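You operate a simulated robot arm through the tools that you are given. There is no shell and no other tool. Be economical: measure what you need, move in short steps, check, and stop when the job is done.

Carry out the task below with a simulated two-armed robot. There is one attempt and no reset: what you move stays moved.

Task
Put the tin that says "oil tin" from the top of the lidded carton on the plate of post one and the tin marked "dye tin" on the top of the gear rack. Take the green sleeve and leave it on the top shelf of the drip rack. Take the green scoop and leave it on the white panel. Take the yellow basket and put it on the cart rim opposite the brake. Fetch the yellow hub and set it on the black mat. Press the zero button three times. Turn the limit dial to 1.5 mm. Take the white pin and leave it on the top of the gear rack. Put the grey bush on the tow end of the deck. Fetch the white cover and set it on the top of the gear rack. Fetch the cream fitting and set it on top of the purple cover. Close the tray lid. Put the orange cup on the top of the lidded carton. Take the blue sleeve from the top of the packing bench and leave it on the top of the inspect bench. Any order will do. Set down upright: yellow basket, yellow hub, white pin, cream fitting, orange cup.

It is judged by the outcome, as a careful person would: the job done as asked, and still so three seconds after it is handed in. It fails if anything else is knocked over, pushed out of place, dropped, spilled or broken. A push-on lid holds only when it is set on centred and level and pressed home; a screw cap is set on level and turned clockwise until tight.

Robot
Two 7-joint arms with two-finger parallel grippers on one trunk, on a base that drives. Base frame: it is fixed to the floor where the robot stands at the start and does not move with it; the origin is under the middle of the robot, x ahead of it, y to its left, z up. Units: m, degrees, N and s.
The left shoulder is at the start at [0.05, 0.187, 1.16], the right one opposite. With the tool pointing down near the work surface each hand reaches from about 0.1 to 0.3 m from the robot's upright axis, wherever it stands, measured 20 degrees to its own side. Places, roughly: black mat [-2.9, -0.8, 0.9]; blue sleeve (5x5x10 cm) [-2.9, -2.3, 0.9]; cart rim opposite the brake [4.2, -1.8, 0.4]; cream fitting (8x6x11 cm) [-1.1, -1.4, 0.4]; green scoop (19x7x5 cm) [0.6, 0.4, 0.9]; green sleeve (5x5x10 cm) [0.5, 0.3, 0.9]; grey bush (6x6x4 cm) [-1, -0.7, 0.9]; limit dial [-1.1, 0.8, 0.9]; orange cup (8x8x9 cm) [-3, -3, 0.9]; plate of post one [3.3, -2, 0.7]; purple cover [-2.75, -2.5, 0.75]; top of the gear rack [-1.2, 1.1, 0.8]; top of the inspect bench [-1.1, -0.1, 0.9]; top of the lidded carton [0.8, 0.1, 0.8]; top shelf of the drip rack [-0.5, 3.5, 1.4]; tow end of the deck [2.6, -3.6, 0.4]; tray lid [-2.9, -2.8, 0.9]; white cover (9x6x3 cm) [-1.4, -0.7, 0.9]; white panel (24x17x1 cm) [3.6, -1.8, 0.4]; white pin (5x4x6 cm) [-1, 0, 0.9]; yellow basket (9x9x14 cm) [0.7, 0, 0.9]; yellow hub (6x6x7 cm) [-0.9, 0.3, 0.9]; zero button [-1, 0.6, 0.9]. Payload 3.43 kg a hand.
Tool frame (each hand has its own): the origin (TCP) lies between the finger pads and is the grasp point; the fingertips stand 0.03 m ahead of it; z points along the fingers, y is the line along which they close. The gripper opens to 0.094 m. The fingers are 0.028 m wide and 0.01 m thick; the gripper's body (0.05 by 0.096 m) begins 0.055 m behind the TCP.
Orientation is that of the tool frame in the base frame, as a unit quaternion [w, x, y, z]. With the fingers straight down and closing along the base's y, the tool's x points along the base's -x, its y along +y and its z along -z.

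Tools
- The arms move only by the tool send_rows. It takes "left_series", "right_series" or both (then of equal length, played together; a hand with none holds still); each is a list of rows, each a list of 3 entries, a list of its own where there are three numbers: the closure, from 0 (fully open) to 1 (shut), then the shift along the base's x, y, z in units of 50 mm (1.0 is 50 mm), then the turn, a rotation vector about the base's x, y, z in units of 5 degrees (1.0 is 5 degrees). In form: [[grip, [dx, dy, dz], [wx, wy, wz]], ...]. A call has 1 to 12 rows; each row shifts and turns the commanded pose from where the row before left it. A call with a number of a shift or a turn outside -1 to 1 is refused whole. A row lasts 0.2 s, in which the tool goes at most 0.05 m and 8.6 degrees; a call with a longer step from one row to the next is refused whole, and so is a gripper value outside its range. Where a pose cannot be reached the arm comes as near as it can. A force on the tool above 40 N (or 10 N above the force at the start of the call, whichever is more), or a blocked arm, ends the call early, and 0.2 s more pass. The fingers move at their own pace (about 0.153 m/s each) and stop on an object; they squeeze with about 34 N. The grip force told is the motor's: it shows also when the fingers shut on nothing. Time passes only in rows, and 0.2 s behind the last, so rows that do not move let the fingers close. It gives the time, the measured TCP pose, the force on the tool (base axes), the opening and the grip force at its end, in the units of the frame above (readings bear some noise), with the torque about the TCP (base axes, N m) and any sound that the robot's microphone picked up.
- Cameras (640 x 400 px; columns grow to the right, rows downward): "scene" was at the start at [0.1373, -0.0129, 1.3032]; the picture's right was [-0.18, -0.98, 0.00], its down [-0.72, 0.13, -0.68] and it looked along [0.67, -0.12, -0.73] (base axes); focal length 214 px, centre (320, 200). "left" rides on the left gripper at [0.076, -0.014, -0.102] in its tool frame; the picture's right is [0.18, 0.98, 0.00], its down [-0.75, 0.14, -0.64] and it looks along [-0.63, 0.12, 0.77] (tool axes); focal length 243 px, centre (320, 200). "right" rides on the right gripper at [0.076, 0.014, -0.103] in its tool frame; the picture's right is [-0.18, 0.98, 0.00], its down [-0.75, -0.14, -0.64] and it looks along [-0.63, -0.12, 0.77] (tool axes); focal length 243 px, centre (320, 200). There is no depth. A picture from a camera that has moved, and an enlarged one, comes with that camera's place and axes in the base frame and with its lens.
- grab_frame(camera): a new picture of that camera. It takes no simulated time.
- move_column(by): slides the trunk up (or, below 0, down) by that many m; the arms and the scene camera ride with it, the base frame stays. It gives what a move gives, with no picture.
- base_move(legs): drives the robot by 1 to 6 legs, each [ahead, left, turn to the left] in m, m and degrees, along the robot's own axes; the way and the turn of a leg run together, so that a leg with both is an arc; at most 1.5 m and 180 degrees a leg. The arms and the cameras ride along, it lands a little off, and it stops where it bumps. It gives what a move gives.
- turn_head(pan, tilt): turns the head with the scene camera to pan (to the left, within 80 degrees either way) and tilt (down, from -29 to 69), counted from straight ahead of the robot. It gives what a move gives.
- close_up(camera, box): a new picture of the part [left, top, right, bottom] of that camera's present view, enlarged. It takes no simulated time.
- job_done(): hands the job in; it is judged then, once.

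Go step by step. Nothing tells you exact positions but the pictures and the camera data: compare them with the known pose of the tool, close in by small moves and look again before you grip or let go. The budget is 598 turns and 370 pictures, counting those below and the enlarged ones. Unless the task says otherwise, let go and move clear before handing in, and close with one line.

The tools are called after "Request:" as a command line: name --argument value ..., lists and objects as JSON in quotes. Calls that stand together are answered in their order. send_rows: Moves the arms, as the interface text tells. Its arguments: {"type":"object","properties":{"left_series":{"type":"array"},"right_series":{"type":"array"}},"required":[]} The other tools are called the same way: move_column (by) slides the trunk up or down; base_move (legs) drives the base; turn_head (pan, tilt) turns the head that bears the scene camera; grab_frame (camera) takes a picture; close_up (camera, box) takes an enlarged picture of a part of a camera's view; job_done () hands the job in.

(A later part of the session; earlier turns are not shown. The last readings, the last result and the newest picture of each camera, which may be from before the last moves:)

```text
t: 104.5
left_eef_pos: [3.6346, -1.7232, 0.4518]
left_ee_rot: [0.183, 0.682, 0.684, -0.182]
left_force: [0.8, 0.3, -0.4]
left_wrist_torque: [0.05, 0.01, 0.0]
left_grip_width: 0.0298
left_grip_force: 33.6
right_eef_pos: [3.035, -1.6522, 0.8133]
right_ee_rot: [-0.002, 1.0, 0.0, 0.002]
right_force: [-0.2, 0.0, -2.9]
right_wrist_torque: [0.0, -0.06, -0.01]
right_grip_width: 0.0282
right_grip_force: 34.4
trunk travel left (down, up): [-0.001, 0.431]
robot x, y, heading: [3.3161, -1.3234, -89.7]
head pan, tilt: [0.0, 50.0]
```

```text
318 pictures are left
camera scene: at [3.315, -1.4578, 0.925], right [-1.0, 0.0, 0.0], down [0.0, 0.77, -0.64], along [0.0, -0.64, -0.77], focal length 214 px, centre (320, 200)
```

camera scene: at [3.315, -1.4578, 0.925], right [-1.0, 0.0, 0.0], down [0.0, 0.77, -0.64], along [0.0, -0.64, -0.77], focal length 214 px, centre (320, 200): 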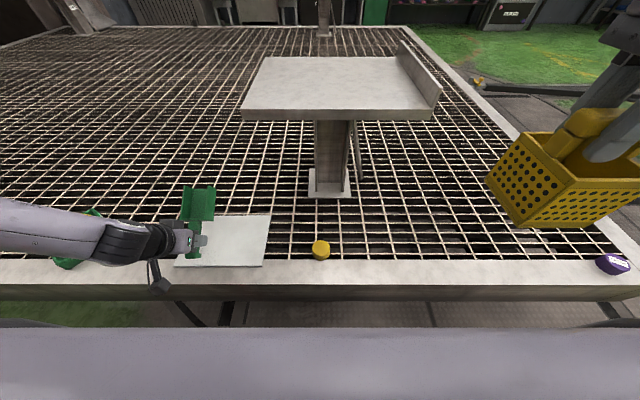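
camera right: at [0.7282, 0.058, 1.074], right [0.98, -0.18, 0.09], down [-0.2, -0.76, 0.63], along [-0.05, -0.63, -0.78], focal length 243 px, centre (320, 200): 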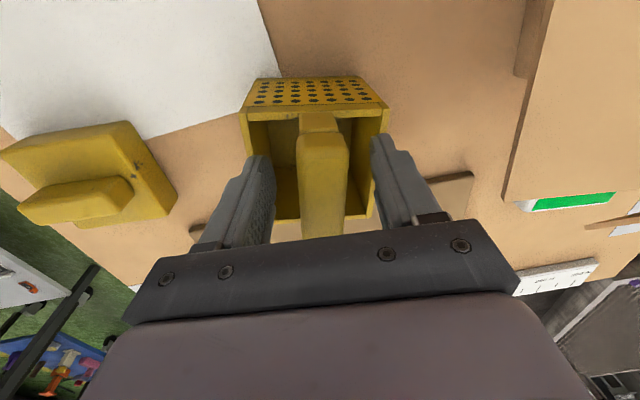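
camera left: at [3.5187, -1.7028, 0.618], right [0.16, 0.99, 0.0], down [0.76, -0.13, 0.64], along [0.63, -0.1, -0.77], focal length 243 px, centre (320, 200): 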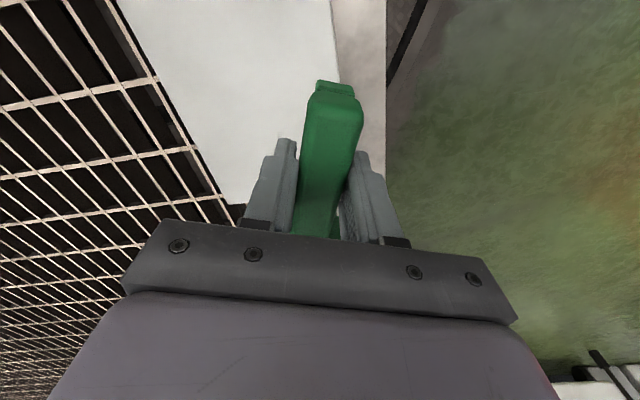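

Tilting does extend the reach. I shift the base left so the shoulder lines up with the panel, and reduce the tilt to about 15°.

Request:
send_rows --left_series '[[1, [0, 0, 0.9], [0, 0, 0]], [1, [0, 0, 0], [0, 0, 0]]]'

Request:
base_move --legs '[[-0.008, 0.09, 0]]'

Request:
send_rows --left_series '[[1, [-0.8, 0, 0], [1, 0, 0]], [1, [-0.8, 0, 0], [1, 0, 0]], [1, [-0.8, 0, 0], [1, 0, 0]], [1, [-0.2, -0.4, -0.5], [0, 0, 0]], [1, [0, 0, -0.5], [0, 0, 0]], [1, [0, 0, -0.4], [0, 0, 0]], [1, [0, 0, 0], [0, 0, 0]]]'

Request:
close_up --camera "scene" --box '[120, 130, 360, 280]'

```text
t: 105.1
left_eef_pos: [3.6353, -1.7234, 0.4988]
left_ee_rot: [0.182, 0.683, 0.683, -0.183]
left_force: [0.2, 0.0, -0.6]
left_wrist_torque: [0.06, 0.01, 0.01]
left_grip_width: 0.0296
left_grip_force: 34.0
right_eef_pos: [3.034, -1.6541, 0.8135]
right_ee_rot: [-0.002, 1.0, 0.0, 0.001]
right_force: [0.0, 0.4, -2.9]
right_wrist_torque: [-0.01, -0.06, -0.01]
right_grip_width: 0.0282
right_grip_force: 34.0
trunk travel left (down, up): [-0.001, 0.431]
robot x, y, heading: [3.3143, -1.3232, -89.6]
head pan, tilt: [0.0, 50.0]
```

```text
t: 106.2
left_eef_pos: [3.7227, -1.7157, 0.4972]
left_ee_rot: [0.182, 0.684, 0.683, -0.183]
left_force: [0.0, 0.0, -1.0]
left_wrist_torque: [0.03, 0.03, -0.01]
left_grip_width: 0.0297
left_grip_force: 34.0
right_eef_pos: [3.1224, -1.6443, 0.8118]
right_ee_rot: [-0.002, 1.0, -0.002, 0.001]
right_force: [-1.1, 0.4, -2.9]
right_wrist_torque: [0.0, -0.04, 0.01]
right_grip_width: 0.0282
right_grip_force: 34.2
trunk travel left (down, up): [-0.001, 0.431]
robot x, y, heading: [3.4064, -1.3159, -89.9]
head pan, tilt: [0.0, 50.0]
```

```text
t: 107.8
left_eef_pos: [3.6313, -1.7206, 0.4691]
left_ee_rot: [0.09, 0.702, 0.7, -0.092]
left_force: [0.9, -0.9, -0.7]
left_wrist_torque: [0.05, -0.03, -0.02]
left_grip_width: 0.0294
left_grip_force: 34.1
left hand out of reach, approached as far as the arm can: row 4, 5, 6
right_eef_pos: [3.1225, -1.6442, 0.8115]
right_ee_rot: [-0.002, 1.0, -0.002, 0.001]
right_force: [0.2, -1.2, -2.4]
right_wrist_torque: [-0.01, -0.09, 0.01]
right_grip_width: 0.0282
right_grip_force: 34.3
trunk travel left (down, up): [-0.001, 0.431]
robot x, y, heading: [3.4033, -1.3186, -90.0]
head pan, tilt: [0.0, 50.0]
```

```text
2.67 times, centred on (240, 205) of scene
camera zoom: at [3.4041, -1.4496, 0.925], right [-1.0, 0.0, 0.0], down [0.0, 0.77, -0.64], along [0.0, -0.64, -0.77], focal length 572 px, centre (533, 187)
```

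zoom: 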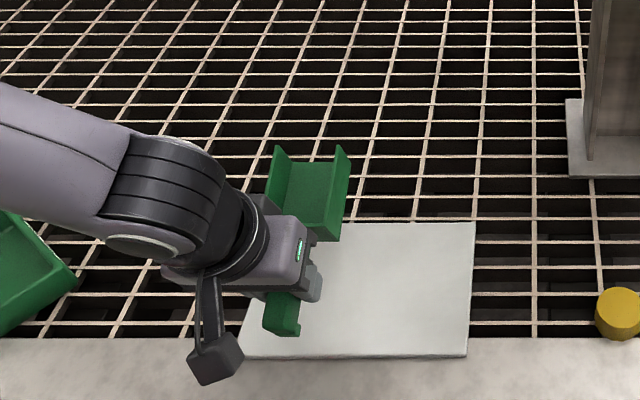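

Limited again at 15°. I try a 45° tilt to map the reach.

Request:
send_rows --left_series '[[1, [0, 0, 0.6], [-1, 0, 0]], [1, [0, 0, 0], [-1, 0, 0]], [1, [0, 0, 0], [-1, 0, 0]], [1, [0, 0, 0], [-1, 0, 0]], [1, [0, 0, 0], [-1, 0, 0]], [1, [0, 0, 0], [-1, 0, 0]], [1, [-0.7, -0.5, 0], [0, 0, 0]], [1, [0, -0.4, -0.5], [0, 0, 0]], [1, [0, 0, -0.5], [0, 0, 0]], [1, [0, 0, 0], [0, 0, 0]]]'

Request:
close_up --camera "scene" --box '[120, 130, 360, 280]'

```text
t: 110.0
left_eef_pos: [3.64, -1.7627, 0.5037]
left_ee_rot: [0.268, 0.655, 0.653, -0.271]
left_force: [0.9, 0.0, 0.5]
left_wrist_torque: [0.03, -0.01, 0.0]
left_grip_width: 0.0298
left_grip_force: 34.2
left hand out of reach, approached as far as the arm can: row 6, 7, 8, 9
right_eef_pos: [3.1229, -1.645, 0.812]
right_ee_rot: [-0.002, 1.0, -0.002, 0.0]
right_force: [-0.4, -0.3, -2.5]
right_wrist_torque: [0.01, -0.03, -0.01]
right_grip_width: 0.0283
right_grip_force: 34.1
trunk travel left (down, up): [-0.001, 0.431]
robot x, y, heading: [3.4033, -1.3188, -89.8]
head pan, tilt: [0.0, 50.0]
```

```text
2.67 times, centred on (240, 205) of scene
camera zoom: at [3.4041, -1.4496, 0.9251], right [-1.0, 0.0, 0.0], down [0.0, 0.77, -0.64], along [0.0, -0.64, -0.77], focal length 572 px, centre (533, 187)
```

zoom: 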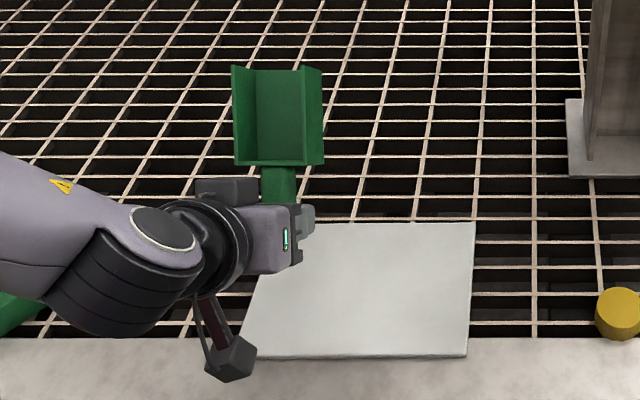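

It always drifts outward, so targets farther to the hand's own side are easier. I raise the hand, level it, and shift the base right 0.2.

Request:
send_rows --left_series '[[1, [0, 0.5, 0.4], [1, 0, 0]], [1, [0, 0.5, 0.4], [1, 0, 0]], [1, [0, 0.5, 0.4], [1, 0, 0]], [1, [0, 0.5, 0], [1, 0, 0]], [1, [0, 0, 0], [1, 0, 0]], [1, [0, 0, 0], [1, 0, 0]], [1, [0, 0, 0], [1, 0, 0]], [1, [0, 0, 0], [1, 0, 0]], [1, [0, 0, 0], [1, 0, 0]], [1, [0, 0, 0], [0, 0, 0]]]'

Request:
base_move --legs '[[0, -0.22, 0]]'

Request:
send_rows --left_series '[[1, [0.9, 0, 0], [0, 0, 0]], [1, [0.9, 0, 0], [0, 0, 0]], [1, [0.9, -0.3, 0], [0, 0, 0]], [1, [0.6, -0.5, 0], [0, 0, 0]], [1, [0, -0.5, -0.5], [0, 0, 0]], [1, [0, 0, -0.7], [0, 0, 0]], [1, [0, 0, 0], [0, 0, 0]]]'

```text
t: 112.2
left_eef_pos: [3.6383, -1.6638, 0.5641]
left_ee_rot: [-0.001, 0.707, 0.707, 0.001]
left_force: [-0.6, -0.2, -0.5]
left_wrist_torque: [0.01, 0.01, -0.01]
left_grip_width: 0.0295
left_grip_force: 34.2
right_eef_pos: [3.1229, -1.6449, 0.8114]
right_ee_rot: [-0.003, 1.0, -0.002, 0.001]
right_force: [0.0, -0.4, -2.1]
right_wrist_torque: [0.0, -0.05, 0.01]
right_grip_width: 0.0283
right_grip_force: 33.9
trunk travel left (down, up): [-0.001, 0.431]
robot x, y, heading: [3.4022, -1.3152, -90.0]
head pan, tilt: [0.0, 50.0]
```

```text
t: 113.9
left_eef_pos: [3.42, -1.6631, 0.5637]
left_ee_rot: [-0.001, 0.708, 0.706, 0.0]
left_force: [0.0, 0.5, -0.6]
left_wrist_torque: [0.03, 0.0, 0.01]
left_grip_width: 0.0298
left_grip_force: 33.8
right_eef_pos: [2.904, -1.6438, 0.8122]
right_ee_rot: [-0.002, 1.0, -0.001, 0.001]
right_force: [0.6, -0.3, -2.5]
right_wrist_torque: [0.03, 0.0, -0.01]
right_grip_width: 0.0283
right_grip_force: 34.2
trunk travel left (down, up): [-0.001, 0.431]
robot x, y, heading: [3.1829, -1.3177, -90.2]
head pan, tilt: [0.0, 50.0]
```

```text
t: 115.5
left_eef_pos: [3.5858, -1.7301, 0.5038]
left_ee_rot: [-0.002, 0.708, 0.706, 0.0]
left_force: [0.1, -0.1, -0.5]
left_wrist_torque: [0.01, 0.02, -0.01]
left_grip_width: 0.0296
left_grip_force: 34.0
right_eef_pos: [2.9023, -1.6427, 0.8117]
right_ee_rot: [-0.002, 1.0, -0.002, 0.001]
right_force: [0.1, 0.2, -3.7]
right_wrist_torque: [-0.02, -0.04, -0.04]
right_grip_width: 0.0284
right_grip_force: 34.0
trunk travel left (down, up): [-0.001, 0.431]
robot x, y, heading: [3.187, -1.3168, -89.9]
head pan, tilt: [0.0, 50.0]
```

No limit this time. Continue down toward the panel.

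Request:
send_rows --left_series '[[1, [0.16, -0.3, -0.3], [0, 0, 0]], [1, [0, 0, -0.8], [0, 0, 0]], [1, [0, 0, -0.7], [0, 0, 0]], [1, [0, 0, 0], [0, 0, 0]]]'

Request:
turn_head --pan 20 --tilt 50

Request:
close_up --camera "scene" --box '[120, 130, 360, 280]'

```text
t: 116.5
left_eef_pos: [3.595, -1.7435, 0.4254]
left_ee_rot: [-0.001, 0.709, 0.706, 0.0]
left_force: [-0.8, -0.1, -0.4]
left_wrist_torque: [0.03, -0.01, -0.03]
left_grip_width: 0.0293
left_grip_force: 34.4
left hand out of reach, approached as far as the arm can: row 3
right_eef_pos: [2.9048, -1.6442, 0.8122]
right_ee_rot: [-0.002, 1.0, -0.002, 0.001]
right_force: [0.0, 0.0, -2.9]
right_wrist_torque: [-0.02, -0.02, -0.02]
right_grip_width: 0.0281
right_grip_force: 33.7
trunk travel left (down, up): [-0.001, 0.431]
robot x, y, heading: [3.188, -1.316, -89.9]
head pan, tilt: [0.0, 50.0]
```

```text
t: 117.3
left_eef_pos: [3.5948, -1.7437, 0.4257]
left_ee_rot: [-0.002, 0.709, 0.706, 0.0]
left_force: [-0.5, 0.3, -1.2]
left_wrist_torque: [0.03, 0.01, 0.01]
left_grip_width: 0.0296
left_grip_force: 34.1
right_eef_pos: [2.9045, -1.6436, 0.8121]
right_ee_rot: [-0.002, 1.0, -0.002, 0.001]
right_force: [-0.2, 0.3, -3.3]
right_wrist_torque: [-0.01, -0.04, 0.01]
right_grip_width: 0.0281
right_grip_force: 33.7
trunk travel left (down, up): [-0.001, 0.431]
robot x, y, heading: [3.1845, -1.3159, -89.9]
head pan, tilt: [20.0, 50.0]
```

```text
2.67 times, centred on (240, 205) of scene
camera zoom: at [3.2115, -1.4447, 0.9251], right [-0.94, -0.34, 0.0], down [-0.26, 0.72, -0.64], along [0.22, -0.6, -0.77], focal length 572 px, centre (533, 187)
```

zoom: 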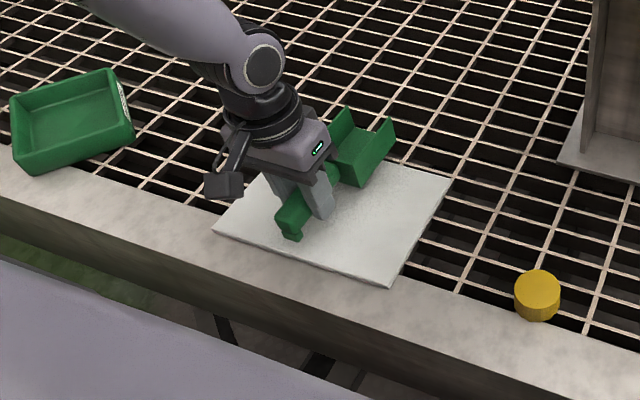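

Over the panel; about 4 cm more to go down. I shift the base another 0.08 right while the hand holds its place.

Request:
base_move --legs '[[0, -0.08, 0]]'

Request:
send_rows --left_series '[[1, [0.8, 0, 0], [0, 0, 0]], [1, [0.8, 0, 0], [0, 0, 0]], [1, [0, 0, -0.5], [0, 0, 0]], [1, [0, 0, 0], [0, 0, 0]]]'

```text
t: 118.4
left_eef_pos: [3.5151, -1.7448, 0.4271]
left_ee_rot: [-0.001, 0.708, 0.706, 0.0]
left_force: [0.4, -0.9, -0.7]
left_wrist_torque: [0.02, -0.02, -0.03]
left_grip_width: 0.0297
left_grip_force: 34.0
right_eef_pos: [2.8258, -1.6434, 0.8122]
right_ee_rot: [-0.002, 1.0, -0.002, 0.001]
right_force: [-0.5, 0.8, -2.2]
right_wrist_torque: [-0.01, -0.03, -0.03]
right_grip_width: 0.0282
right_grip_force: 34.0
trunk travel left (down, up): [-0.001, 0.431]
robot x, y, heading: [3.106, -1.3116, -90.3]
head pan, tilt: [20.0, 50.0]
```

```text
t: 119.4
left_eef_pos: [3.5905, -1.7291, 0.4227]
left_ee_rot: [-0.002, 0.708, 0.706, 0.0]
left_force: [-0.1, -0.9, -1.3]
left_wrist_torque: [0.06, 0.01, 0.0]
left_grip_width: 0.0296
left_grip_force: 33.7
left hand out of reach, approached as far as the arm can: row 2, 3
right_eef_pos: [2.8241, -1.6425, 0.8123]
right_ee_rot: [-0.001, 1.0, -0.002, 0.001]
right_force: [-0.2, 0.3, -3.0]
right_wrist_torque: [0.02, -0.07, -0.02]
right_grip_width: 0.0284
right_grip_force: 34.1
trunk travel left (down, up): [-0.001, 0.431]
robot x, y, heading: [3.1073, -1.3161, -90.4]
head pan, tilt: [20.0, 50.0]
```

Now it's plain distance. I shift the base back 0.07 left and use a small 10° tilt.

Request:
base_move --legs '[[0, 0.07, 0]]'

Request:
send_rows --left_series '[[1, [-0.7, 0, 0.2], [-1, 0, 0]], [1, [-0.6, -0.2, 0], [-1, 0, 0]], [1, [0, 0, -0.5], [0, 0, 0]], [1, [0, 0, -0.3], [0, 0, 0]], [1, [0, 0, 0], [0, 0, 0]]]'

Request:
close_up --camera "scene" --box '[120, 130, 360, 280]'

```text
t: 120.4
left_eef_pos: [3.659, -1.732, 0.4237]
left_ee_rot: [-0.001, 0.709, 0.705, 0.0]
left_force: [-0.5, -0.1, -0.5]
left_wrist_torque: [0.05, -0.06, -0.02]
left_grip_width: 0.0299
left_grip_force: 34.0
right_eef_pos: [2.8918, -1.643, 0.8125]
right_ee_rot: [-0.001, 1.0, -0.004, 0.001]
right_force: [-0.1, -0.2, -2.5]
right_wrist_torque: [0.01, -0.06, -0.01]
right_grip_width: 0.0282
right_grip_force: 34.1
trunk travel left (down, up): [-0.001, 0.431]
robot x, y, heading: [3.1738, -1.316, -90.2]
head pan, tilt: [20.0, 50.0]
```

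```text
t: 121.6
left_eef_pos: [3.5972, -1.7363, 0.4106]
left_ee_rot: [0.065, 0.706, 0.702, -0.064]
left_force: [-3.1, -6.8, 22.0]
left_wrist_torque: [0.66, 0.02, 0.06]
left_grip_width: 0.0301
left_grip_force: 33.8
left hand out of reach, approached as far as the arm can: row 4
right_eef_pos: [2.892, -1.6417, 0.8121]
right_ee_rot: [-0.001, 1.0, -0.003, 0.002]
right_force: [0.1, 0.4, -3.0]
right_wrist_torque: [0.03, 0.0, 0.03]
right_grip_width: 0.0283
right_grip_force: 34.0
trunk travel left (down, up): [-0.001, 0.431]
robot x, y, heading: [3.1721, -1.3158, -90.3]
head pan, tilt: [20.0, 50.0]
```

```text
2.67 times, centred on (240, 205) of scene
camera zoom: at [3.2006, -1.4441, 0.9255], right [-0.94, -0.34, 0.0], down [-0.26, 0.72, -0.64], along [0.22, -0.61, -0.77], focal length 572 px, centre (533, 187)
```

zoom: 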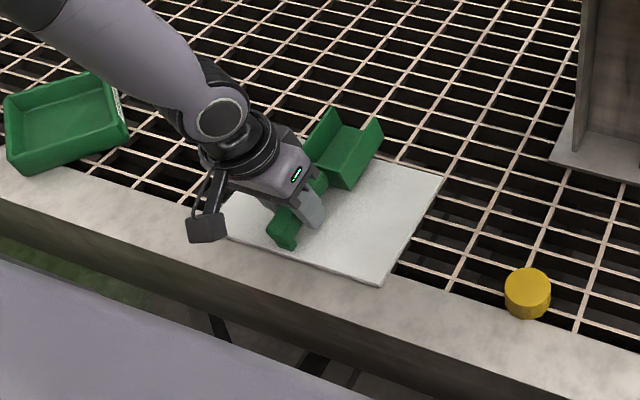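

The scoop's foot touches the panel. I rotate the tilt back out while lowering, so the box comes down.

Request:
send_rows --left_series '[[1, [0, 0, 0], [0.6, 0, 0]], [1, [0, 0, -0.2], [0.4, 0, 0]], [1, [0, 0, -0.15], [0.2, 0, 0]], [1, [0, 0, 0], [0, 0, 0]]]'

Request:
close_up --camera "scene" --box '[160, 140, 320, 240]'

Request:
grab_frame --camera "left"

```text
t: 122.6
left_eef_pos: [3.6086, -1.7248, 0.4096]
left_ee_rot: [0.025, 0.708, 0.705, -0.024]
left_force: [-0.1, 0.0, -1.2]
left_wrist_torque: [0.03, -0.03, -0.03]
left_grip_width: 0.0297
left_grip_force: 34.2
left hand out of reach, approached as far as the arm can: row 1, 2, 3
right_eef_pos: [2.8937, -1.6423, 0.8123]
right_ee_rot: [-0.001, 1.0, -0.004, 0.001]
right_force: [-0.2, 0.7, -3.4]
right_wrist_torque: [-0.03, 0.01, -0.02]
right_grip_width: 0.0281
right_grip_force: 34.2
trunk travel left (down, up): [-0.001, 0.431]
robot x, y, heading: [3.1718, -1.3169, -90.2]
head pan, tilt: [20.0, 50.0]
```

```text
4.00 times, centred on (240, 190) of scene
camera zoom: at [3.2017, -1.4448, 0.925], right [-0.94, -0.34, 0.0], down [-0.26, 0.72, -0.64], along [0.22, -0.6, -0.77], focal length 858 px, centre (640, 240)
```

zoom: 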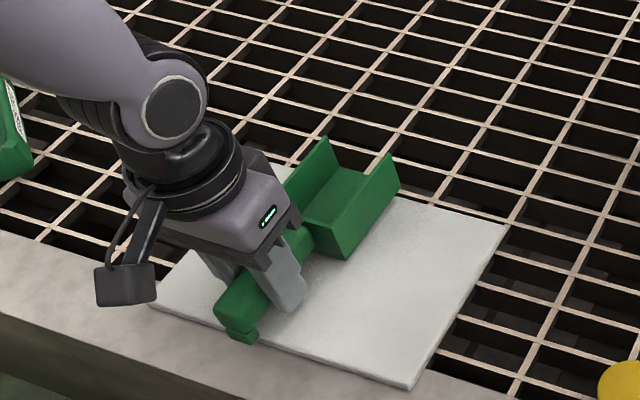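

```text
312 pictures are left
camera left: at [3.5959, -1.6427, 0.5076], right [0.98, 0.18, -0.01], down [0.14, -0.71, 0.69], along [0.11, -0.68, -0.72], focal length 243 px, centre (320, 200)
```

left: 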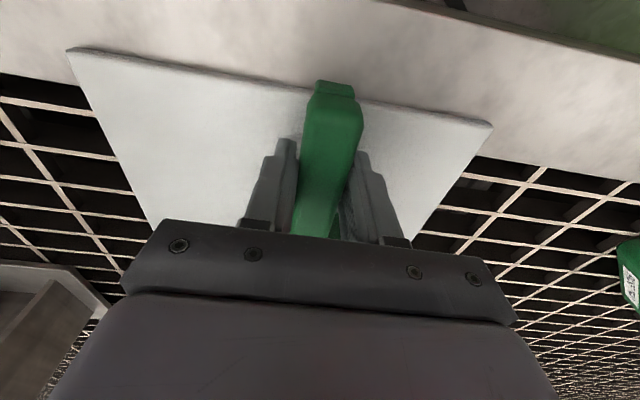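

Very close above the panel; the foot is at the panel's near edge, so I nudge forward 1.5 cm with a slight tilt before releasing.

Request:
send_rows --left_series '[[1, [-0.2, 0, 0.2], [-0.8, 0, 0]], [1, [-0.1, -0.4, 0], [0, 0, 0]], [1, [0, -0.2, -0.2], [0, 0, 0]], [1, [0, 0, 0], [0, 0, 0]]]'

Request:
close_up --camera "scene" --box '[160, 140, 320, 240]'

```text
t: 123.6
left_eef_pos: [3.5948, -1.7539, 0.4164]
left_ee_rot: [0.049, 0.707, 0.703, -0.049]
left_force: [0.3, -0.4, -0.2]
left_wrist_torque: [0.02, 0.02, 0.03]
left_grip_width: 0.0295
left_grip_force: 34.0
left hand out of reach, approached as far as the arm can: row 3
right_eef_pos: [2.8936, -1.643, 0.8124]
right_ee_rot: [-0.001, 1.0, -0.004, 0.001]
right_force: [0.3, -0.3, -2.9]
right_wrist_torque: [0.0, -0.02, 0.01]
right_grip_width: 0.0281
right_grip_force: 34.2
trunk travel left (down, up): [-0.001, 0.431]
robot x, y, heading: [3.1789, -1.3166, -90.2]
head pan, tilt: [20.0, 50.0]
```

```text
4.00 times, centred on (240, 190) of scene
camera zoom: at [3.2017, -1.4448, 0.9251], right [-0.94, -0.34, 0.0], down [-0.26, 0.72, -0.64], along [0.22, -0.6, -0.77], focal length 858 px, centre (640, 240)
```

zoom: 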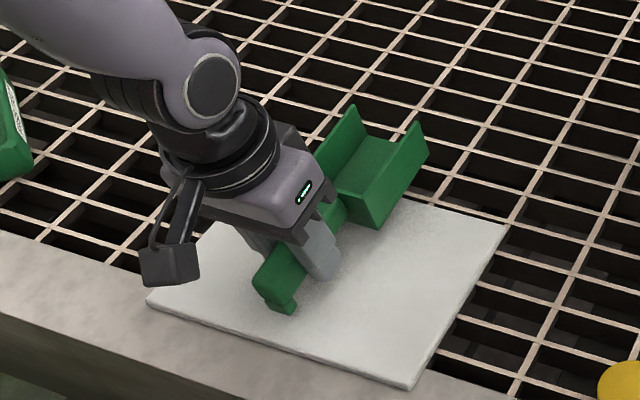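

Good position. Lower until the foot touches, then open gently.

Request:
send_rows --left_series '[[1, [0, 0.15, -0.3], [-0.3, 0, 0]], [1, [0, 0, 0], [0, 0, 0]]]'

```text
t: 124.2
left_eef_pos: [3.6022, -1.7509, 0.4138]
left_ee_rot: [0.058, 0.707, 0.703, -0.058]
left_force: [-0.2, -0.1, -0.4]
left_wrist_torque: [0.02, -0.04, -0.04]
left_grip_width: 0.0297
left_grip_force: 34.3
left hand out of reach, approached as far as the arm can: row 1
right_eef_pos: [2.8931, -1.6424, 0.8126]
right_ee_rot: [-0.002, 1.0, -0.004, 0.001]
right_force: [-0.1, -0.4, -3.1]
right_wrist_torque: [-0.01, -0.02, -0.02]
right_grip_width: 0.0281
right_grip_force: 33.8
trunk travel left (down, up): [-0.001, 0.431]
robot x, y, heading: [3.1726, -1.315, -90.4]
head pan, tilt: [20.0, 50.0]
```

I tilt further while lowering, letting the foot's contact pivot the scoop level in the grip.

Request:
send_rows --left_series '[[1, [0, 0, 0], [-1, 0, 0]], [1, [-0.1, 0, -0.1], [-0.5, 0, 0]], [1, [0, 0, -0.1], [-0.3, 0, 0]], [1, [0, 0, -0.1], [0, 0, 0]], [1, [0, 0, 0], [0, 0, 0]]]'

Request:
close_up --camera "scene" --box '[160, 140, 320, 240]'

```text
t: 125.4
left_eef_pos: [3.5981, -1.7514, 0.4129]
left_ee_rot: [0.118, 0.7, 0.695, -0.116]
left_force: [-4.1, -6.8, 23.8]
left_wrist_torque: [0.56, 0.08, 0.07]
left_grip_width: 0.0296
left_grip_force: 33.8
left hand out of reach, approached as far as the arm can: row 2, 3, 4
right_eef_pos: [2.8925, -1.6421, 0.8128]
right_ee_rot: [-0.001, 1.0, -0.004, 0.002]
right_force: [0.5, -0.5, -3.6]
right_wrist_torque: [0.0, -0.04, 0.0]
right_grip_width: 0.0282
right_grip_force: 34.0
trunk travel left (down, up): [-0.001, 0.431]
robot x, y, heading: [3.1758, -1.3165, -90.4]
head pan, tilt: [20.0, 50.0]
```

```text
4.00 times, centred on (240, 190) of scene
camera zoom: at [3.2005, -1.444, 0.9255], right [-0.94, -0.34, 0.0], down [-0.26, 0.72, -0.64], along [0.22, -0.61, -0.76], focal length 858 px, centre (640, 240)
```

zoom: 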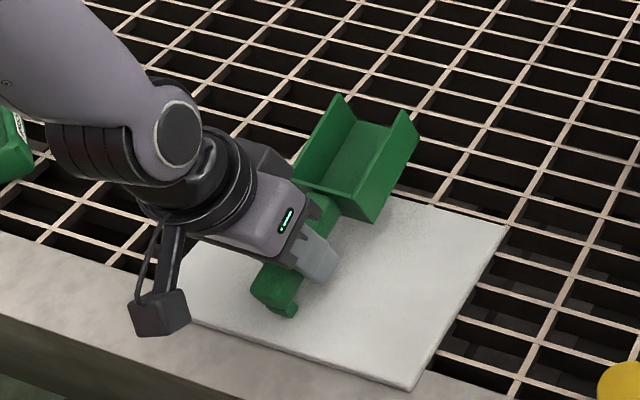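

Foot touches. I rotate back by 10° then release from low height.

Request:
send_rows --left_series '[[1, [0, 0, 0], [1, 0, 0]], [1, [0, 0, -0.1], [1, 0, 0]], [1, [0, 0, -0.1], [0.5, 0, 0]], [1, [0, 0, 0], [0, 0, 0]]]'

Request:
close_up --camera "scene" --box '[160, 140, 320, 240]'

```text
t: 126.4
left_eef_pos: [3.6059, -1.7412, 0.4146]
left_ee_rot: [0.036, 0.708, 0.704, -0.036]
left_force: [1.3, -0.2, -0.1]
left_wrist_torque: [0.03, -0.01, 0.0]
left_grip_width: 0.0296
left_grip_force: 33.5
left hand out of reach, approached as far as the arm can: row 2, 3
right_eef_pos: [2.8925, -1.6424, 0.8127]
right_ee_rot: [-0.002, 1.0, -0.004, 0.001]
right_force: [0.6, -1.2, -3.9]
right_wrist_torque: [0.01, -0.03, 0.0]
right_grip_width: 0.0282
right_grip_force: 33.7
trunk travel left (down, up): [-0.001, 0.431]
robot x, y, heading: [3.1741, -1.3161, -90.3]
head pan, tilt: [20.0, 50.0]
```

```text
4.00 times, centred on (240, 190) of scene
camera zoom: at [3.2017, -1.4448, 0.925], right [-0.94, -0.34, 0.0], down [-0.26, 0.72, -0.64], along [0.22, -0.6, -0.77], focal length 858 px, centre (640, 240)
```

zoom: 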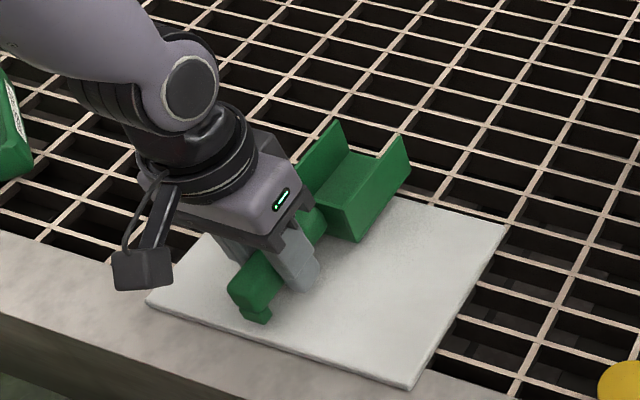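

Level within 6° and about a centimetre above the panel at good position; release.

Request:
send_rows --left_series '[[0.6, [0, 0, 0], [0, 0, 0]], [0.4, [0, 0, 0], [0, 0, 0]], [0.2, [0, 0, 0], [0, 0, 0]], [0.2, [0, 0, 0], [0, 0, 0]]]'

Request:
close_up --camera "scene" --box '[160, 140, 320, 240]'

```text
t: 127.4
left_eef_pos: [3.6068, -1.7408, 0.4158]
left_ee_rot: [0.037, 0.708, 0.705, -0.036]
left_force: [0.1, -0.3, -0.7]
left_wrist_torque: [-0.02, -0.01, -0.05]
left_grip_width: 0.0753
left_grip_force: 0.1
right_eef_pos: [2.8922, -1.643, 0.8136]
right_ee_rot: [-0.001, 1.0, -0.004, 0.001]
right_force: [0.4, -0.3, -3.4]
right_wrist_torque: [0.03, -0.02, 0.02]
right_grip_width: 0.0281
right_grip_force: 34.3
trunk travel left (down, up): [-0.001, 0.431]
robot x, y, heading: [3.1754, -1.3141, -90.1]
head pan, tilt: [20.0, 50.0]
```

```text
4.00 times, centred on (240, 190) of scene
camera zoom: at [3.2016, -1.4448, 0.9251], right [-0.94, -0.34, 0.0], down [-0.26, 0.72, -0.64], along [0.22, -0.6, -0.77], focal length 858 px, centre (640, 240)
```

zoom: 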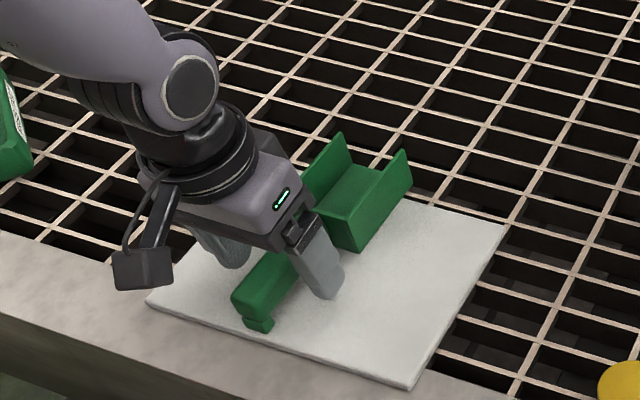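

The scoop lies on the panel. Lift the hand clear and check; also look for the brake.

Request:
send_rows --left_series '[[0.2, [0, 0, 0.6], [0, 0, 0]], [0.2, [0, 0, 0.9], [0.5, 0, 0]], [0, [0, 0.3, 0.9], [0.5, 0, 0]], [0, [0, 0.5, 0.8], [0.4, 0, 0]], [0, [0, 0.5, 0.8], [0, 0, 0]], [0, [0, 0.8, 0.3], [0, 0, 0]]]'

Request:
close_up --camera "scene" --box '[120, 130, 360, 280]'

Request:
move_column --by 0.3

Request:
turn_head --pan 15 --tilt 25

Request:
grab_frame --camera "scene"

```text
t: 128.8
left_eef_pos: [3.6042, -1.6338, 0.6289]
left_ee_rot: [-0.008, 0.71, 0.704, 0.008]
left_force: [-0.5, -0.1, 0.1]
left_wrist_torque: [0.0, 0.03, 0.01]
left_grip_width: 0.0938
left_grip_force: 0.1
right_eef_pos: [2.8923, -1.6429, 0.8115]
right_ee_rot: [-0.002, 1.0, -0.003, 0.0]
right_force: [0.6, 0.0, -2.6]
right_wrist_torque: [0.01, -0.04, 0.01]
right_grip_width: 0.0282
right_grip_force: 34.6
trunk travel left (down, up): [-0.001, 0.431]
robot x, y, heading: [3.1749, -1.3152, -90.2]
head pan, tilt: [20.0, 50.0]
```

```text
2.67 times, centred on (240, 205) of scene
camera zoom: at [3.2015, -1.4448, 0.9251], right [-0.94, -0.34, 0.0], down [-0.26, 0.72, -0.64], along [0.22, -0.6, -0.77], focal length 572 px, centre (533, 187)
```

zoom: 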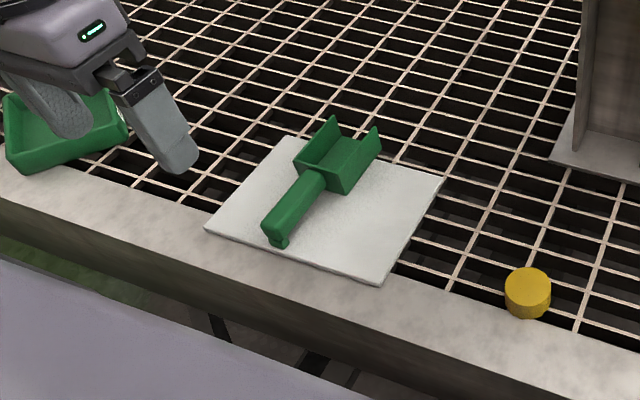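

```text
t: 131.8
left_eef_pos: [3.6053, -1.6354, 0.9307]
left_ee_rot: [-0.007, 0.709, 0.705, 0.007]
left_force: [0.2, 0.1, 0.4]
left_wrist_torque: [-0.02, -0.02, 0.02]
left_grip_width: 0.0938
left_grip_force: 0.0
right_eef_pos: [2.8928, -1.6429, 1.1118]
right_ee_rot: [-0.002, 1.0, -0.003, 0.002]
right_force: [0.4, 0.2, -2.3]
right_wrist_torque: [0.0, -0.02, -0.01]
right_grip_width: 0.0281
right_grip_force: 33.7
trunk travel left (down, up): [-0.301, 0.131]
robot x, y, heading: [3.1741, -1.3161, -90.1]
head pan, tilt: [20.0, 50.0]
```

```text
t: 132.7
left_eef_pos: [3.6052, -1.6354, 0.9291]
left_ee_rot: [-0.008, 0.709, 0.705, 0.006]
left_force: [-0.6, -0.6, 0.2]
left_wrist_torque: [-0.01, 0.03, -0.03]
left_grip_width: 0.0938
left_grip_force: 0.0
right_eef_pos: [2.8927, -1.6418, 1.1129]
right_ee_rot: [-0.002, 1.0, -0.003, 0.001]
right_force: [-0.6, -0.8, -3.7]
right_wrist_torque: [0.01, -0.05, 0.03]
right_grip_width: 0.0279
right_grip_force: 34.0
trunk travel left (down, up): [-0.301, 0.131]
robot x, y, heading: [3.176, -1.3177, -90.3]
head pan, tilt: [15.0, 25.0]
```

```text
306 pictures are left
camera scene: at [3.199, -1.4614, 1.2625], right [-0.97, -0.25, 0.0], down [-0.11, 0.41, -0.91], along [0.23, -0.88, -0.42], focal length 214 px, centre (320, 200)
```

scene: 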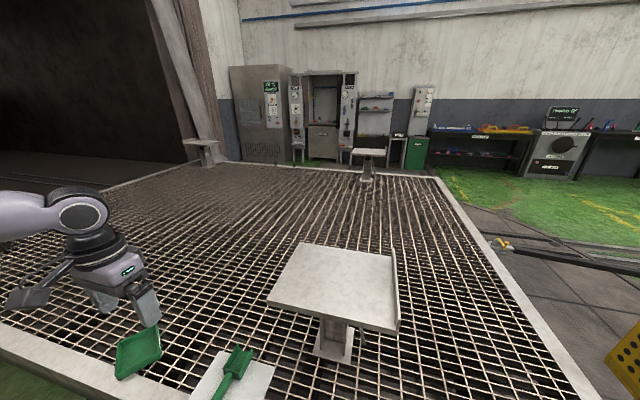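

Scoop done. Now to the rim near (4.2,-1.8): back off slightly, drive left 1.3 m and look.

Request:
base_move --legs '[[-0.12, 0, 0], [0, 1.3, 0]]'

Request:
turn_head --pan 0 --tilt 40

Request:
grab_frame --camera "scene"

```text
t: 140.1
left_eef_pos: [4.9276, -1.5111, 0.9299]
left_ee_rot: [-0.008, 0.705, 0.709, 0.006]
left_force: [0.4, 0.9, 0.3]
left_wrist_torque: [0.01, -0.03, -0.01]
left_grip_width: 0.0938
left_grip_force: 0.0
right_eef_pos: [4.215, -1.5262, 1.111]
right_ee_rot: [-0.001, 1.0, 0.001, 0.001]
right_force: [-0.5, 1.2, -2.9]
right_wrist_torque: [0.01, -0.05, -0.01]
right_grip_width: 0.0283
right_grip_force: 34.0
trunk travel left (down, up): [-0.301, 0.131]
robot x, y, heading: [4.4929, -1.1929, -89.8]
head pan, tilt: [15.0, 25.0]
```

```text
t: 140.9
left_eef_pos: [4.9274, -1.5113, 0.9276]
left_ee_rot: [-0.007, 0.706, 0.709, 0.006]
left_force: [0.4, -0.2, -0.3]
left_wrist_torque: [0.04, 0.03, 0.0]
left_grip_width: 0.094
left_grip_force: 0.0
right_eef_pos: [4.2149, -1.5257, 1.1128]
right_ee_rot: [-0.002, 1.0, 0.001, 0.001]
right_force: [-0.4, -0.7, -2.4]
right_wrist_torque: [0.01, -0.02, -0.03]
right_grip_width: 0.0283
right_grip_force: 34.2
trunk travel left (down, up): [-0.301, 0.131]
robot x, y, heading: [4.4943, -1.1944, -89.9]
head pan, tilt: [0.0, 40.0]
```

```text
305 pictures are left
camera scene: at [4.4957, -1.3374, 1.2393], right [-1.0, -0.01, 0.0], down [0.0, 0.64, -0.77], along [0.0, -0.77, -0.64], focal length 214 px, centre (320, 200)
```

scene: 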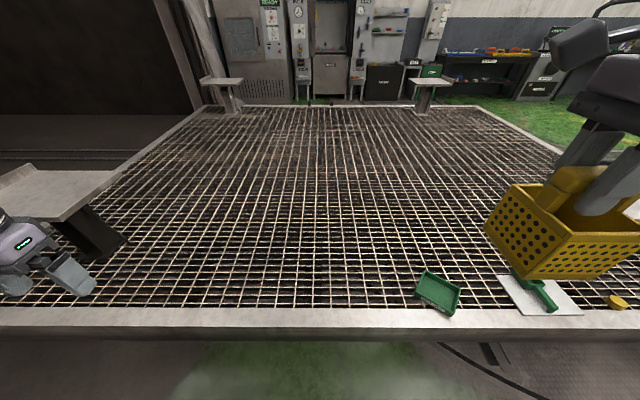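

The +y rim runs at y≈-1.66…-1.72, z≈0.35. I turn the basket hand back to neutral yaw, approach, and lower the trunk.

Request:
send_rows --right_series '[[1, [0, 0, 0], [0, 0, 1]], [1, [0, 0, 0], [0, 0, 1]], [1, [0, 0, 0], [0, 0, 1]], [1, [0, 0, 0], [0, 0, 1]], [1, [0, 0, 0], [0, 0, 1]], [1, [0, 0, 0], [0, 0, 1]], [1, [0, 0, 0], [0, 0, 1]], [1, [0, 0, 0], [0, 0, 1]], [1, [0, 0, 0], [0, 0, 1]], [1, [0, 0, 0], [0, 0, 1]], [1, [0, 0, 0], [0, 0, 1]], [1, [0, 0, 0], [0, 0, 1]]]'

Request:
send_rows --right_series '[[1, [0, 0, 0], [0, 0, 1]], [1, [0, 0, 0], [0, 0, 1]], [1, [0, 0, 0], [0, 0, 1]], [1, [0, 0, 0], [0, 0, 1]], [1, [0, 0, 0], [0, 0, 1]], [1, [0, 0, 0], [0, 0, 1]], [1, [0, 0, 0], [0, 0, 0]]]'

Request:
base_move --legs '[[0.1, 0.05, 0]]'

Request:
move_column --by -0.3

```text
t: 143.5
left_eef_pos: [4.9262, -1.5105, 0.9293]
left_ee_rot: [-0.007, 0.706, 0.708, 0.006]
left_force: [-0.3, -0.1, 0.5]
left_wrist_torque: [0.0, -0.01, -0.02]
left_grip_width: 0.0939
left_grip_force: 0.1
right_eef_pos: [4.2166, -1.5241, 1.113]
right_ee_rot: [-0.002, 0.865, 0.501, 0.0]
right_force: [0.9, 0.4, -4.7]
right_wrist_torque: [0.06, -0.05, -0.01]
right_grip_width: 0.028
right_grip_force: 34.4
trunk travel left (down, up): [-0.301, 0.131]
robot x, y, heading: [4.4925, -1.1979, -89.7]
head pan, tilt: [0.0, 40.0]
```

```text
t: 145.1
left_eef_pos: [4.9264, -1.5112, 0.9296]
left_ee_rot: [-0.008, 0.706, 0.708, 0.006]
left_force: [0.4, 0.2, 0.2]
left_wrist_torque: [0.01, 0.03, -0.01]
left_grip_width: 0.0941
left_grip_force: 0.3
right_eef_pos: [4.2158, -1.5252, 1.1118]
right_ee_rot: [-0.002, 0.706, 0.708, -0.001]
right_force: [0.3, -0.3, -3.3]
right_wrist_torque: [0.06, -0.01, -0.03]
right_grip_width: 0.0281
right_grip_force: 34.4
trunk travel left (down, up): [-0.301, 0.131]
robot x, y, heading: [4.4956, -1.1963, -89.9]
head pan, tilt: [0.0, 40.0]
```

```text
t: 146.3
left_eef_pos: [4.977, -1.6128, 0.9297]
left_ee_rot: [-0.008, 0.706, 0.708, 0.007]
left_force: [-0.5, 0.0, 0.1]
left_wrist_torque: [0.02, 0.04, 0.01]
left_grip_width: 0.094
left_grip_force: 0.0
right_eef_pos: [4.2658, -1.6256, 1.1114]
right_ee_rot: [-0.002, 0.707, 0.708, 0.0]
right_force: [-0.7, 0.5, -3.7]
right_wrist_torque: [0.08, 0.03, 0.03]
right_grip_width: 0.0284
right_grip_force: 34.2
trunk travel left (down, up): [-0.301, 0.131]
robot x, y, heading: [4.544, -1.2966, -89.6]
head pan, tilt: [0.0, 40.0]
```

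```text
t: 149.3
left_eef_pos: [4.977, -1.6112, 0.6288]
left_ee_rot: [-0.007, 0.706, 0.708, 0.006]
left_force: [-0.3, 0.2, 0.1]
left_wrist_torque: [-0.01, 0.04, 0.0]
left_grip_width: 0.094
left_grip_force: 0.1
right_eef_pos: [4.2656, -1.6254, 0.8111]
right_ee_rot: [-0.003, 0.707, 0.707, -0.001]
right_force: [-0.3, 0.0, -2.5]
right_wrist_torque: [0.03, 0.01, 0.01]
right_grip_width: 0.0283
right_grip_force: 34.0
trunk travel left (down, up): [-0.001, 0.431]
robot x, y, heading: [4.5421, -1.2976, -89.9]
head pan, tilt: [0.0, 40.0]
```

Now move the basket over the rim and down to just above.

Request:
send_rows --right_series '[[1, [-0.4, -0.5, -0.6], [0, 0, 0]], [1, [-0.5, -0.5, -0.6], [0, 0, 0]], [1, [-0.4, -0.5, -0.7], [0, 0, 0]], [1, [0, 0, -0.9], [0, 0, 0]], [1, [0, 0, -0.9], [0, 0, 0]], [1, [0, 0, -0.9], [0, 0, 0]], [1, [0, 0, -0.9], [0, 0, 0]], [1, [0, 0, 0], [0, 0, 0]]]'

Request:
turn_head --pan -30 --tilt 50

Request:
grab_frame --camera "scene"

```text
t: 151.1
left_eef_pos: [4.9766, -1.6124, 0.6294]
left_ee_rot: [-0.008, 0.706, 0.708, 0.006]
left_force: [-0.3, 0.5, -0.6]
left_wrist_torque: [-0.01, 0.01, 0.01]
left_grip_width: 0.0939
left_grip_force: 0.1
right_eef_pos: [4.2014, -1.7004, 0.5378]
right_ee_rot: [-0.002, 0.707, 0.708, -0.001]
right_force: [-0.9, 0.1, -3.3]
right_wrist_torque: [0.07, 0.02, -0.02]
right_grip_width: 0.0281
right_grip_force: 33.6
trunk travel left (down, up): [-0.001, 0.431]
robot x, y, heading: [4.5425, -1.2931, -89.7]
head pan, tilt: [0.0, 40.0]
```

```text
t: 152.1
left_eef_pos: [4.9771, -1.6112, 0.6284]
left_ee_rot: [-0.007, 0.706, 0.708, 0.006]
left_force: [1.1, 0.2, -0.1]
left_wrist_torque: [-0.01, 0.02, 0.0]
left_grip_width: 0.0937
left_grip_force: 0.0
right_eef_pos: [4.2019, -1.7001, 0.5368]
right_ee_rot: [-0.002, 0.706, 0.708, 0.0]
right_force: [0.2, 0.0, -2.2]
right_wrist_torque: [0.03, 0.01, 0.01]
right_grip_width: 0.0284
right_grip_force: 34.4
trunk travel left (down, up): [-0.001, 0.431]
robot x, y, heading: [4.5405, -1.293, -89.9]
head pan, tilt: [-30.0, 50.0]
```

```text
304 pictures are left
camera scene: at [4.5071, -1.4191, 0.9251], right [-0.87, 0.5, 0.0], down [0.38, 0.66, -0.64], along [-0.32, -0.56, -0.77], focal length 214 px, centre (320, 200)
```

scene: 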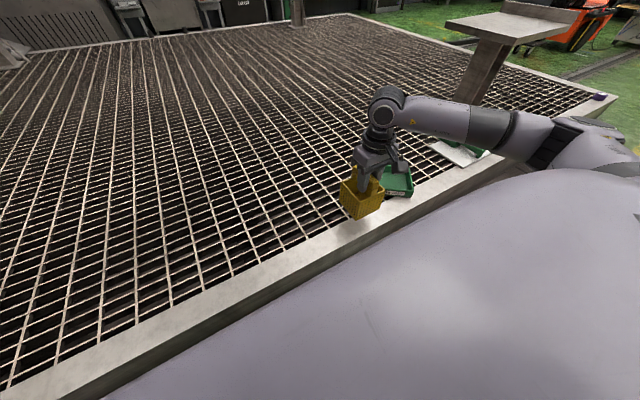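

Request:
close_up --camera "scene" --box '[290, 120, 450, 240]'

Request:
grab_frame --camera "right"

```text
3.33 times, centred on (370, 180) of scene
camera zoom: at [4.5071, -1.4191, 0.9251], right [-0.87, 0.5, 0.0], down [0.38, 0.66, -0.64], along [-0.32, -0.56, -0.77], focal length 715 px, centre (153, 267)
```

zoom: 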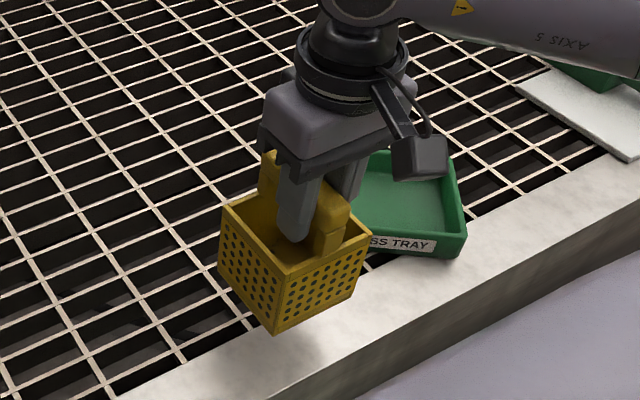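

```text
302 pictures are left
camera right: at [4.2155, -1.6239, 0.6398], right [0.98, -0.18, 0.0], down [-0.14, -0.75, 0.64], along [-0.12, -0.63, -0.77], focal length 243 px, centre (320, 200)
```

right: 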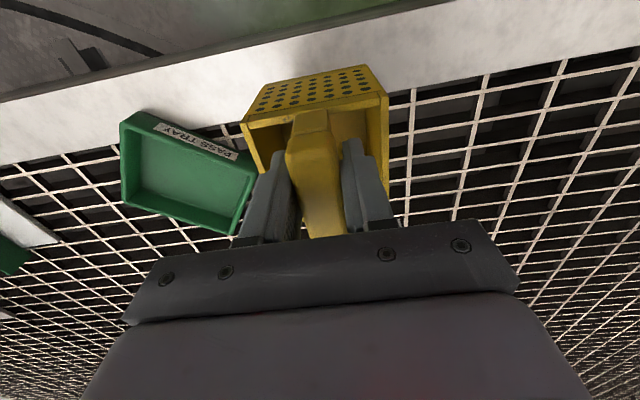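

Shift the basket 3 cm away from the pass tray, then lower slowly until contact.

Request:
send_rows --right_series '[[1, [0.6, 0.06, 0], [0, 0, 0]], [1, [0, 0, -0.5], [0, 0, 0]], [1, [0, 0, -0.4], [0, 0, 0]], [1, [0, 0, -0.15], [0, 0, 0]], [1, [0, 0, -0.15], [0, 0, 0]], [1, [0, 0, 0], [0, 0, 0]]]'

Request:
close_up --camera "scene" --box '[270, 120, 430, 240]'

```text
t: 153.4
left_eef_pos: [4.9776, -1.611, 0.6291]
left_ee_rot: [-0.007, 0.707, 0.707, 0.005]
left_force: [0.1, 0.3, -0.7]
left_wrist_torque: [0.01, -0.01, 0.01]
left_grip_width: 0.0941
left_grip_force: 0.1
right_eef_pos: [4.2297, -1.6978, 0.48]
right_ee_rot: [0.002, 0.708, 0.706, -0.003]
right_force: [-2.2, 3.0, 24.8]
right_wrist_torque: [-0.07, -0.41, 0.38]
right_grip_width: 0.0285
right_grip_force: 34.4
trunk travel left (down, up): [-0.001, 0.431]
robot x, y, heading: [4.5436, -1.2927, -89.5]
head pan, tilt: [-30.0, 50.0]
```

```text
3.33 times, centred on (350, 180) of scene
camera zoom: at [4.5079, -1.4178, 0.9257], right [-0.87, 0.5, 0.0], down [0.38, 0.66, -0.64], along [-0.32, -0.56, -0.76], focal length 715 px, centre (220, 267)
```

zoom: 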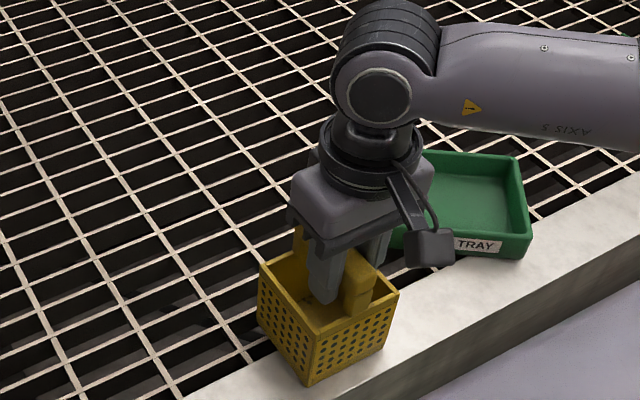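

Contact. Ease off a little and release.

Request:
send_rows --right_series '[[1, [0, 0, 0.12], [0, 0, 0]], [1, [0, 0, 0], [0, 0, 0]]]'

Request:
send_rows --right_series '[[0.6, [0, 0, 0], [0, 0, 0]], [0.45, [0, 0, 0], [0, 0, 0]], [0.4, [0, 0, 0], [0, 0, 0]]]'

Request:
grab_frame --camera "right"

Request:
close_up --camera "scene" --box '[270, 120, 430, 240]'

```text
t: 154.1
left_eef_pos: [4.9763, -1.612, 0.6294]
left_ee_rot: [-0.007, 0.706, 0.708, 0.006]
left_force: [0.8, 0.2, 0.1]
left_wrist_torque: [-0.01, -0.01, -0.01]
left_grip_width: 0.094
left_grip_force: 0.0
right_eef_pos: [4.2307, -1.6952, 0.4812]
right_ee_rot: [-0.004, 0.707, 0.707, 0.001]
right_force: [0.3, -0.6, -3.3]
right_wrist_torque: [0.01, 0.01, 0.03]
right_grip_width: 0.0284
right_grip_force: 33.5
trunk travel left (down, up): [-0.001, 0.431]
robot x, y, heading: [4.5455, -1.2933, -90.0]
head pan, tilt: [-30.0, 50.0]
```

```text
t: 154.8
left_eef_pos: [4.9763, -1.6121, 0.63]
left_ee_rot: [-0.007, 0.707, 0.707, 0.006]
left_force: [-0.3, -0.5, -0.1]
left_wrist_torque: [0.0, 0.01, 0.01]
left_grip_width: 0.0938
left_grip_force: 0.0
right_eef_pos: [4.2304, -1.6956, 0.482]
right_ee_rot: [-0.001, 0.706, 0.708, -0.001]
right_force: [0.2, -0.2, 0.0]
right_wrist_torque: [0.04, 0.01, 0.04]
right_grip_width: 0.0563
right_grip_force: 0.0
trunk travel left (down, up): [-0.001, 0.431]
robot x, y, heading: [4.5454, -1.294, -89.8]
head pan, tilt: [-30.0, 50.0]
```

```text
300 pictures are left
camera right: at [4.2442, -1.6193, 0.5852], right [0.98, -0.18, 0.0], down [-0.14, -0.75, 0.64], along [-0.12, -0.63, -0.77], focal length 243 px, centre (320, 200)
```

right: 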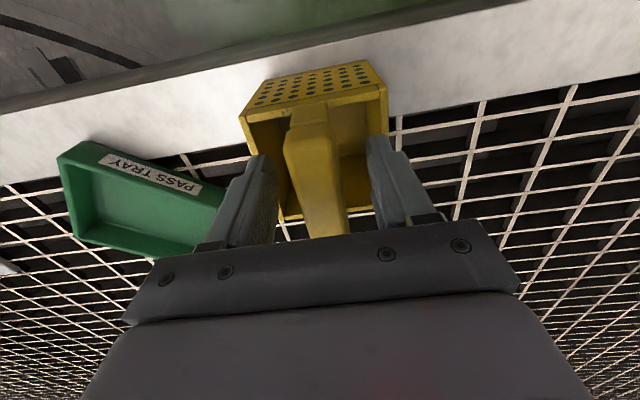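

```text
3.33 times, centred on (350, 180) of scene
camera zoom: at [4.5071, -1.4189, 0.9251], right [-0.87, 0.5, 0.0], down [0.38, 0.66, -0.64], along [-0.32, -0.56, -0.77], focal length 715 px, centre (220, 267)
```

zoom: 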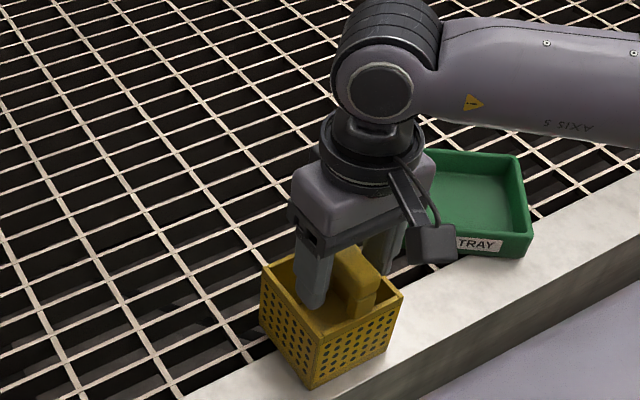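

It stands. Lift the right hand straight out.

Request:
send_rows --right_series '[[0.4, [0, 0, 0.4], [0, 0, 0]], [0.4, [0, 0, 0.8], [0, 0, 0]], [0.4, [0, 0, 0.9], [0, 0, 0]], [0.4, [0, 0.4, 0.9], [0, 0, 0]], [0, [0, 0.8, 0.5], [0, 0, 0]], [0, [0, 0.8, 0.5], [0, 0, 0]]]'

Request:
close_up --camera "scene" --box '[270, 100, 450, 240]'

```text
t: 156.2
left_eef_pos: [4.9774, -1.6115, 0.6289]
left_ee_rot: [-0.008, 0.706, 0.708, 0.006]
left_force: [-0.8, -0.8, 0.0]
left_wrist_torque: [0.02, 0.0, 0.01]
left_grip_width: 0.0939
left_grip_force: 0.1
right_eef_pos: [4.2271, -1.5968, 0.6815]
right_ee_rot: [-0.003, 0.707, 0.707, 0.0]
right_force: [-0.1, 0.8, -0.6]
right_wrist_torque: [0.06, -0.01, -0.01]
right_grip_width: 0.0941
right_grip_force: 0.1
trunk travel left (down, up): [-0.001, 0.431]
robot x, y, heading: [4.545, -1.2953, -89.9]
head pan, tilt: [-30.0, 50.0]
```

```text
2.86 times, centred on (360, 170) of scene
camera zoom: at [4.5071, -1.419, 0.925], right [-0.87, 0.5, 0.0], down [0.38, 0.66, -0.64], along [-0.32, -0.56, -0.77], focal length 613 px, centre (206, 286)
```

zoom: 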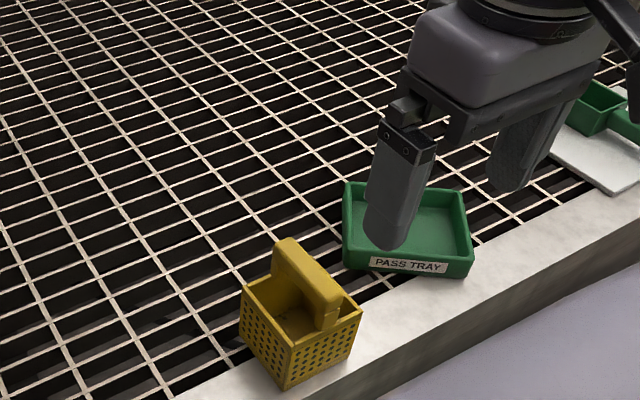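

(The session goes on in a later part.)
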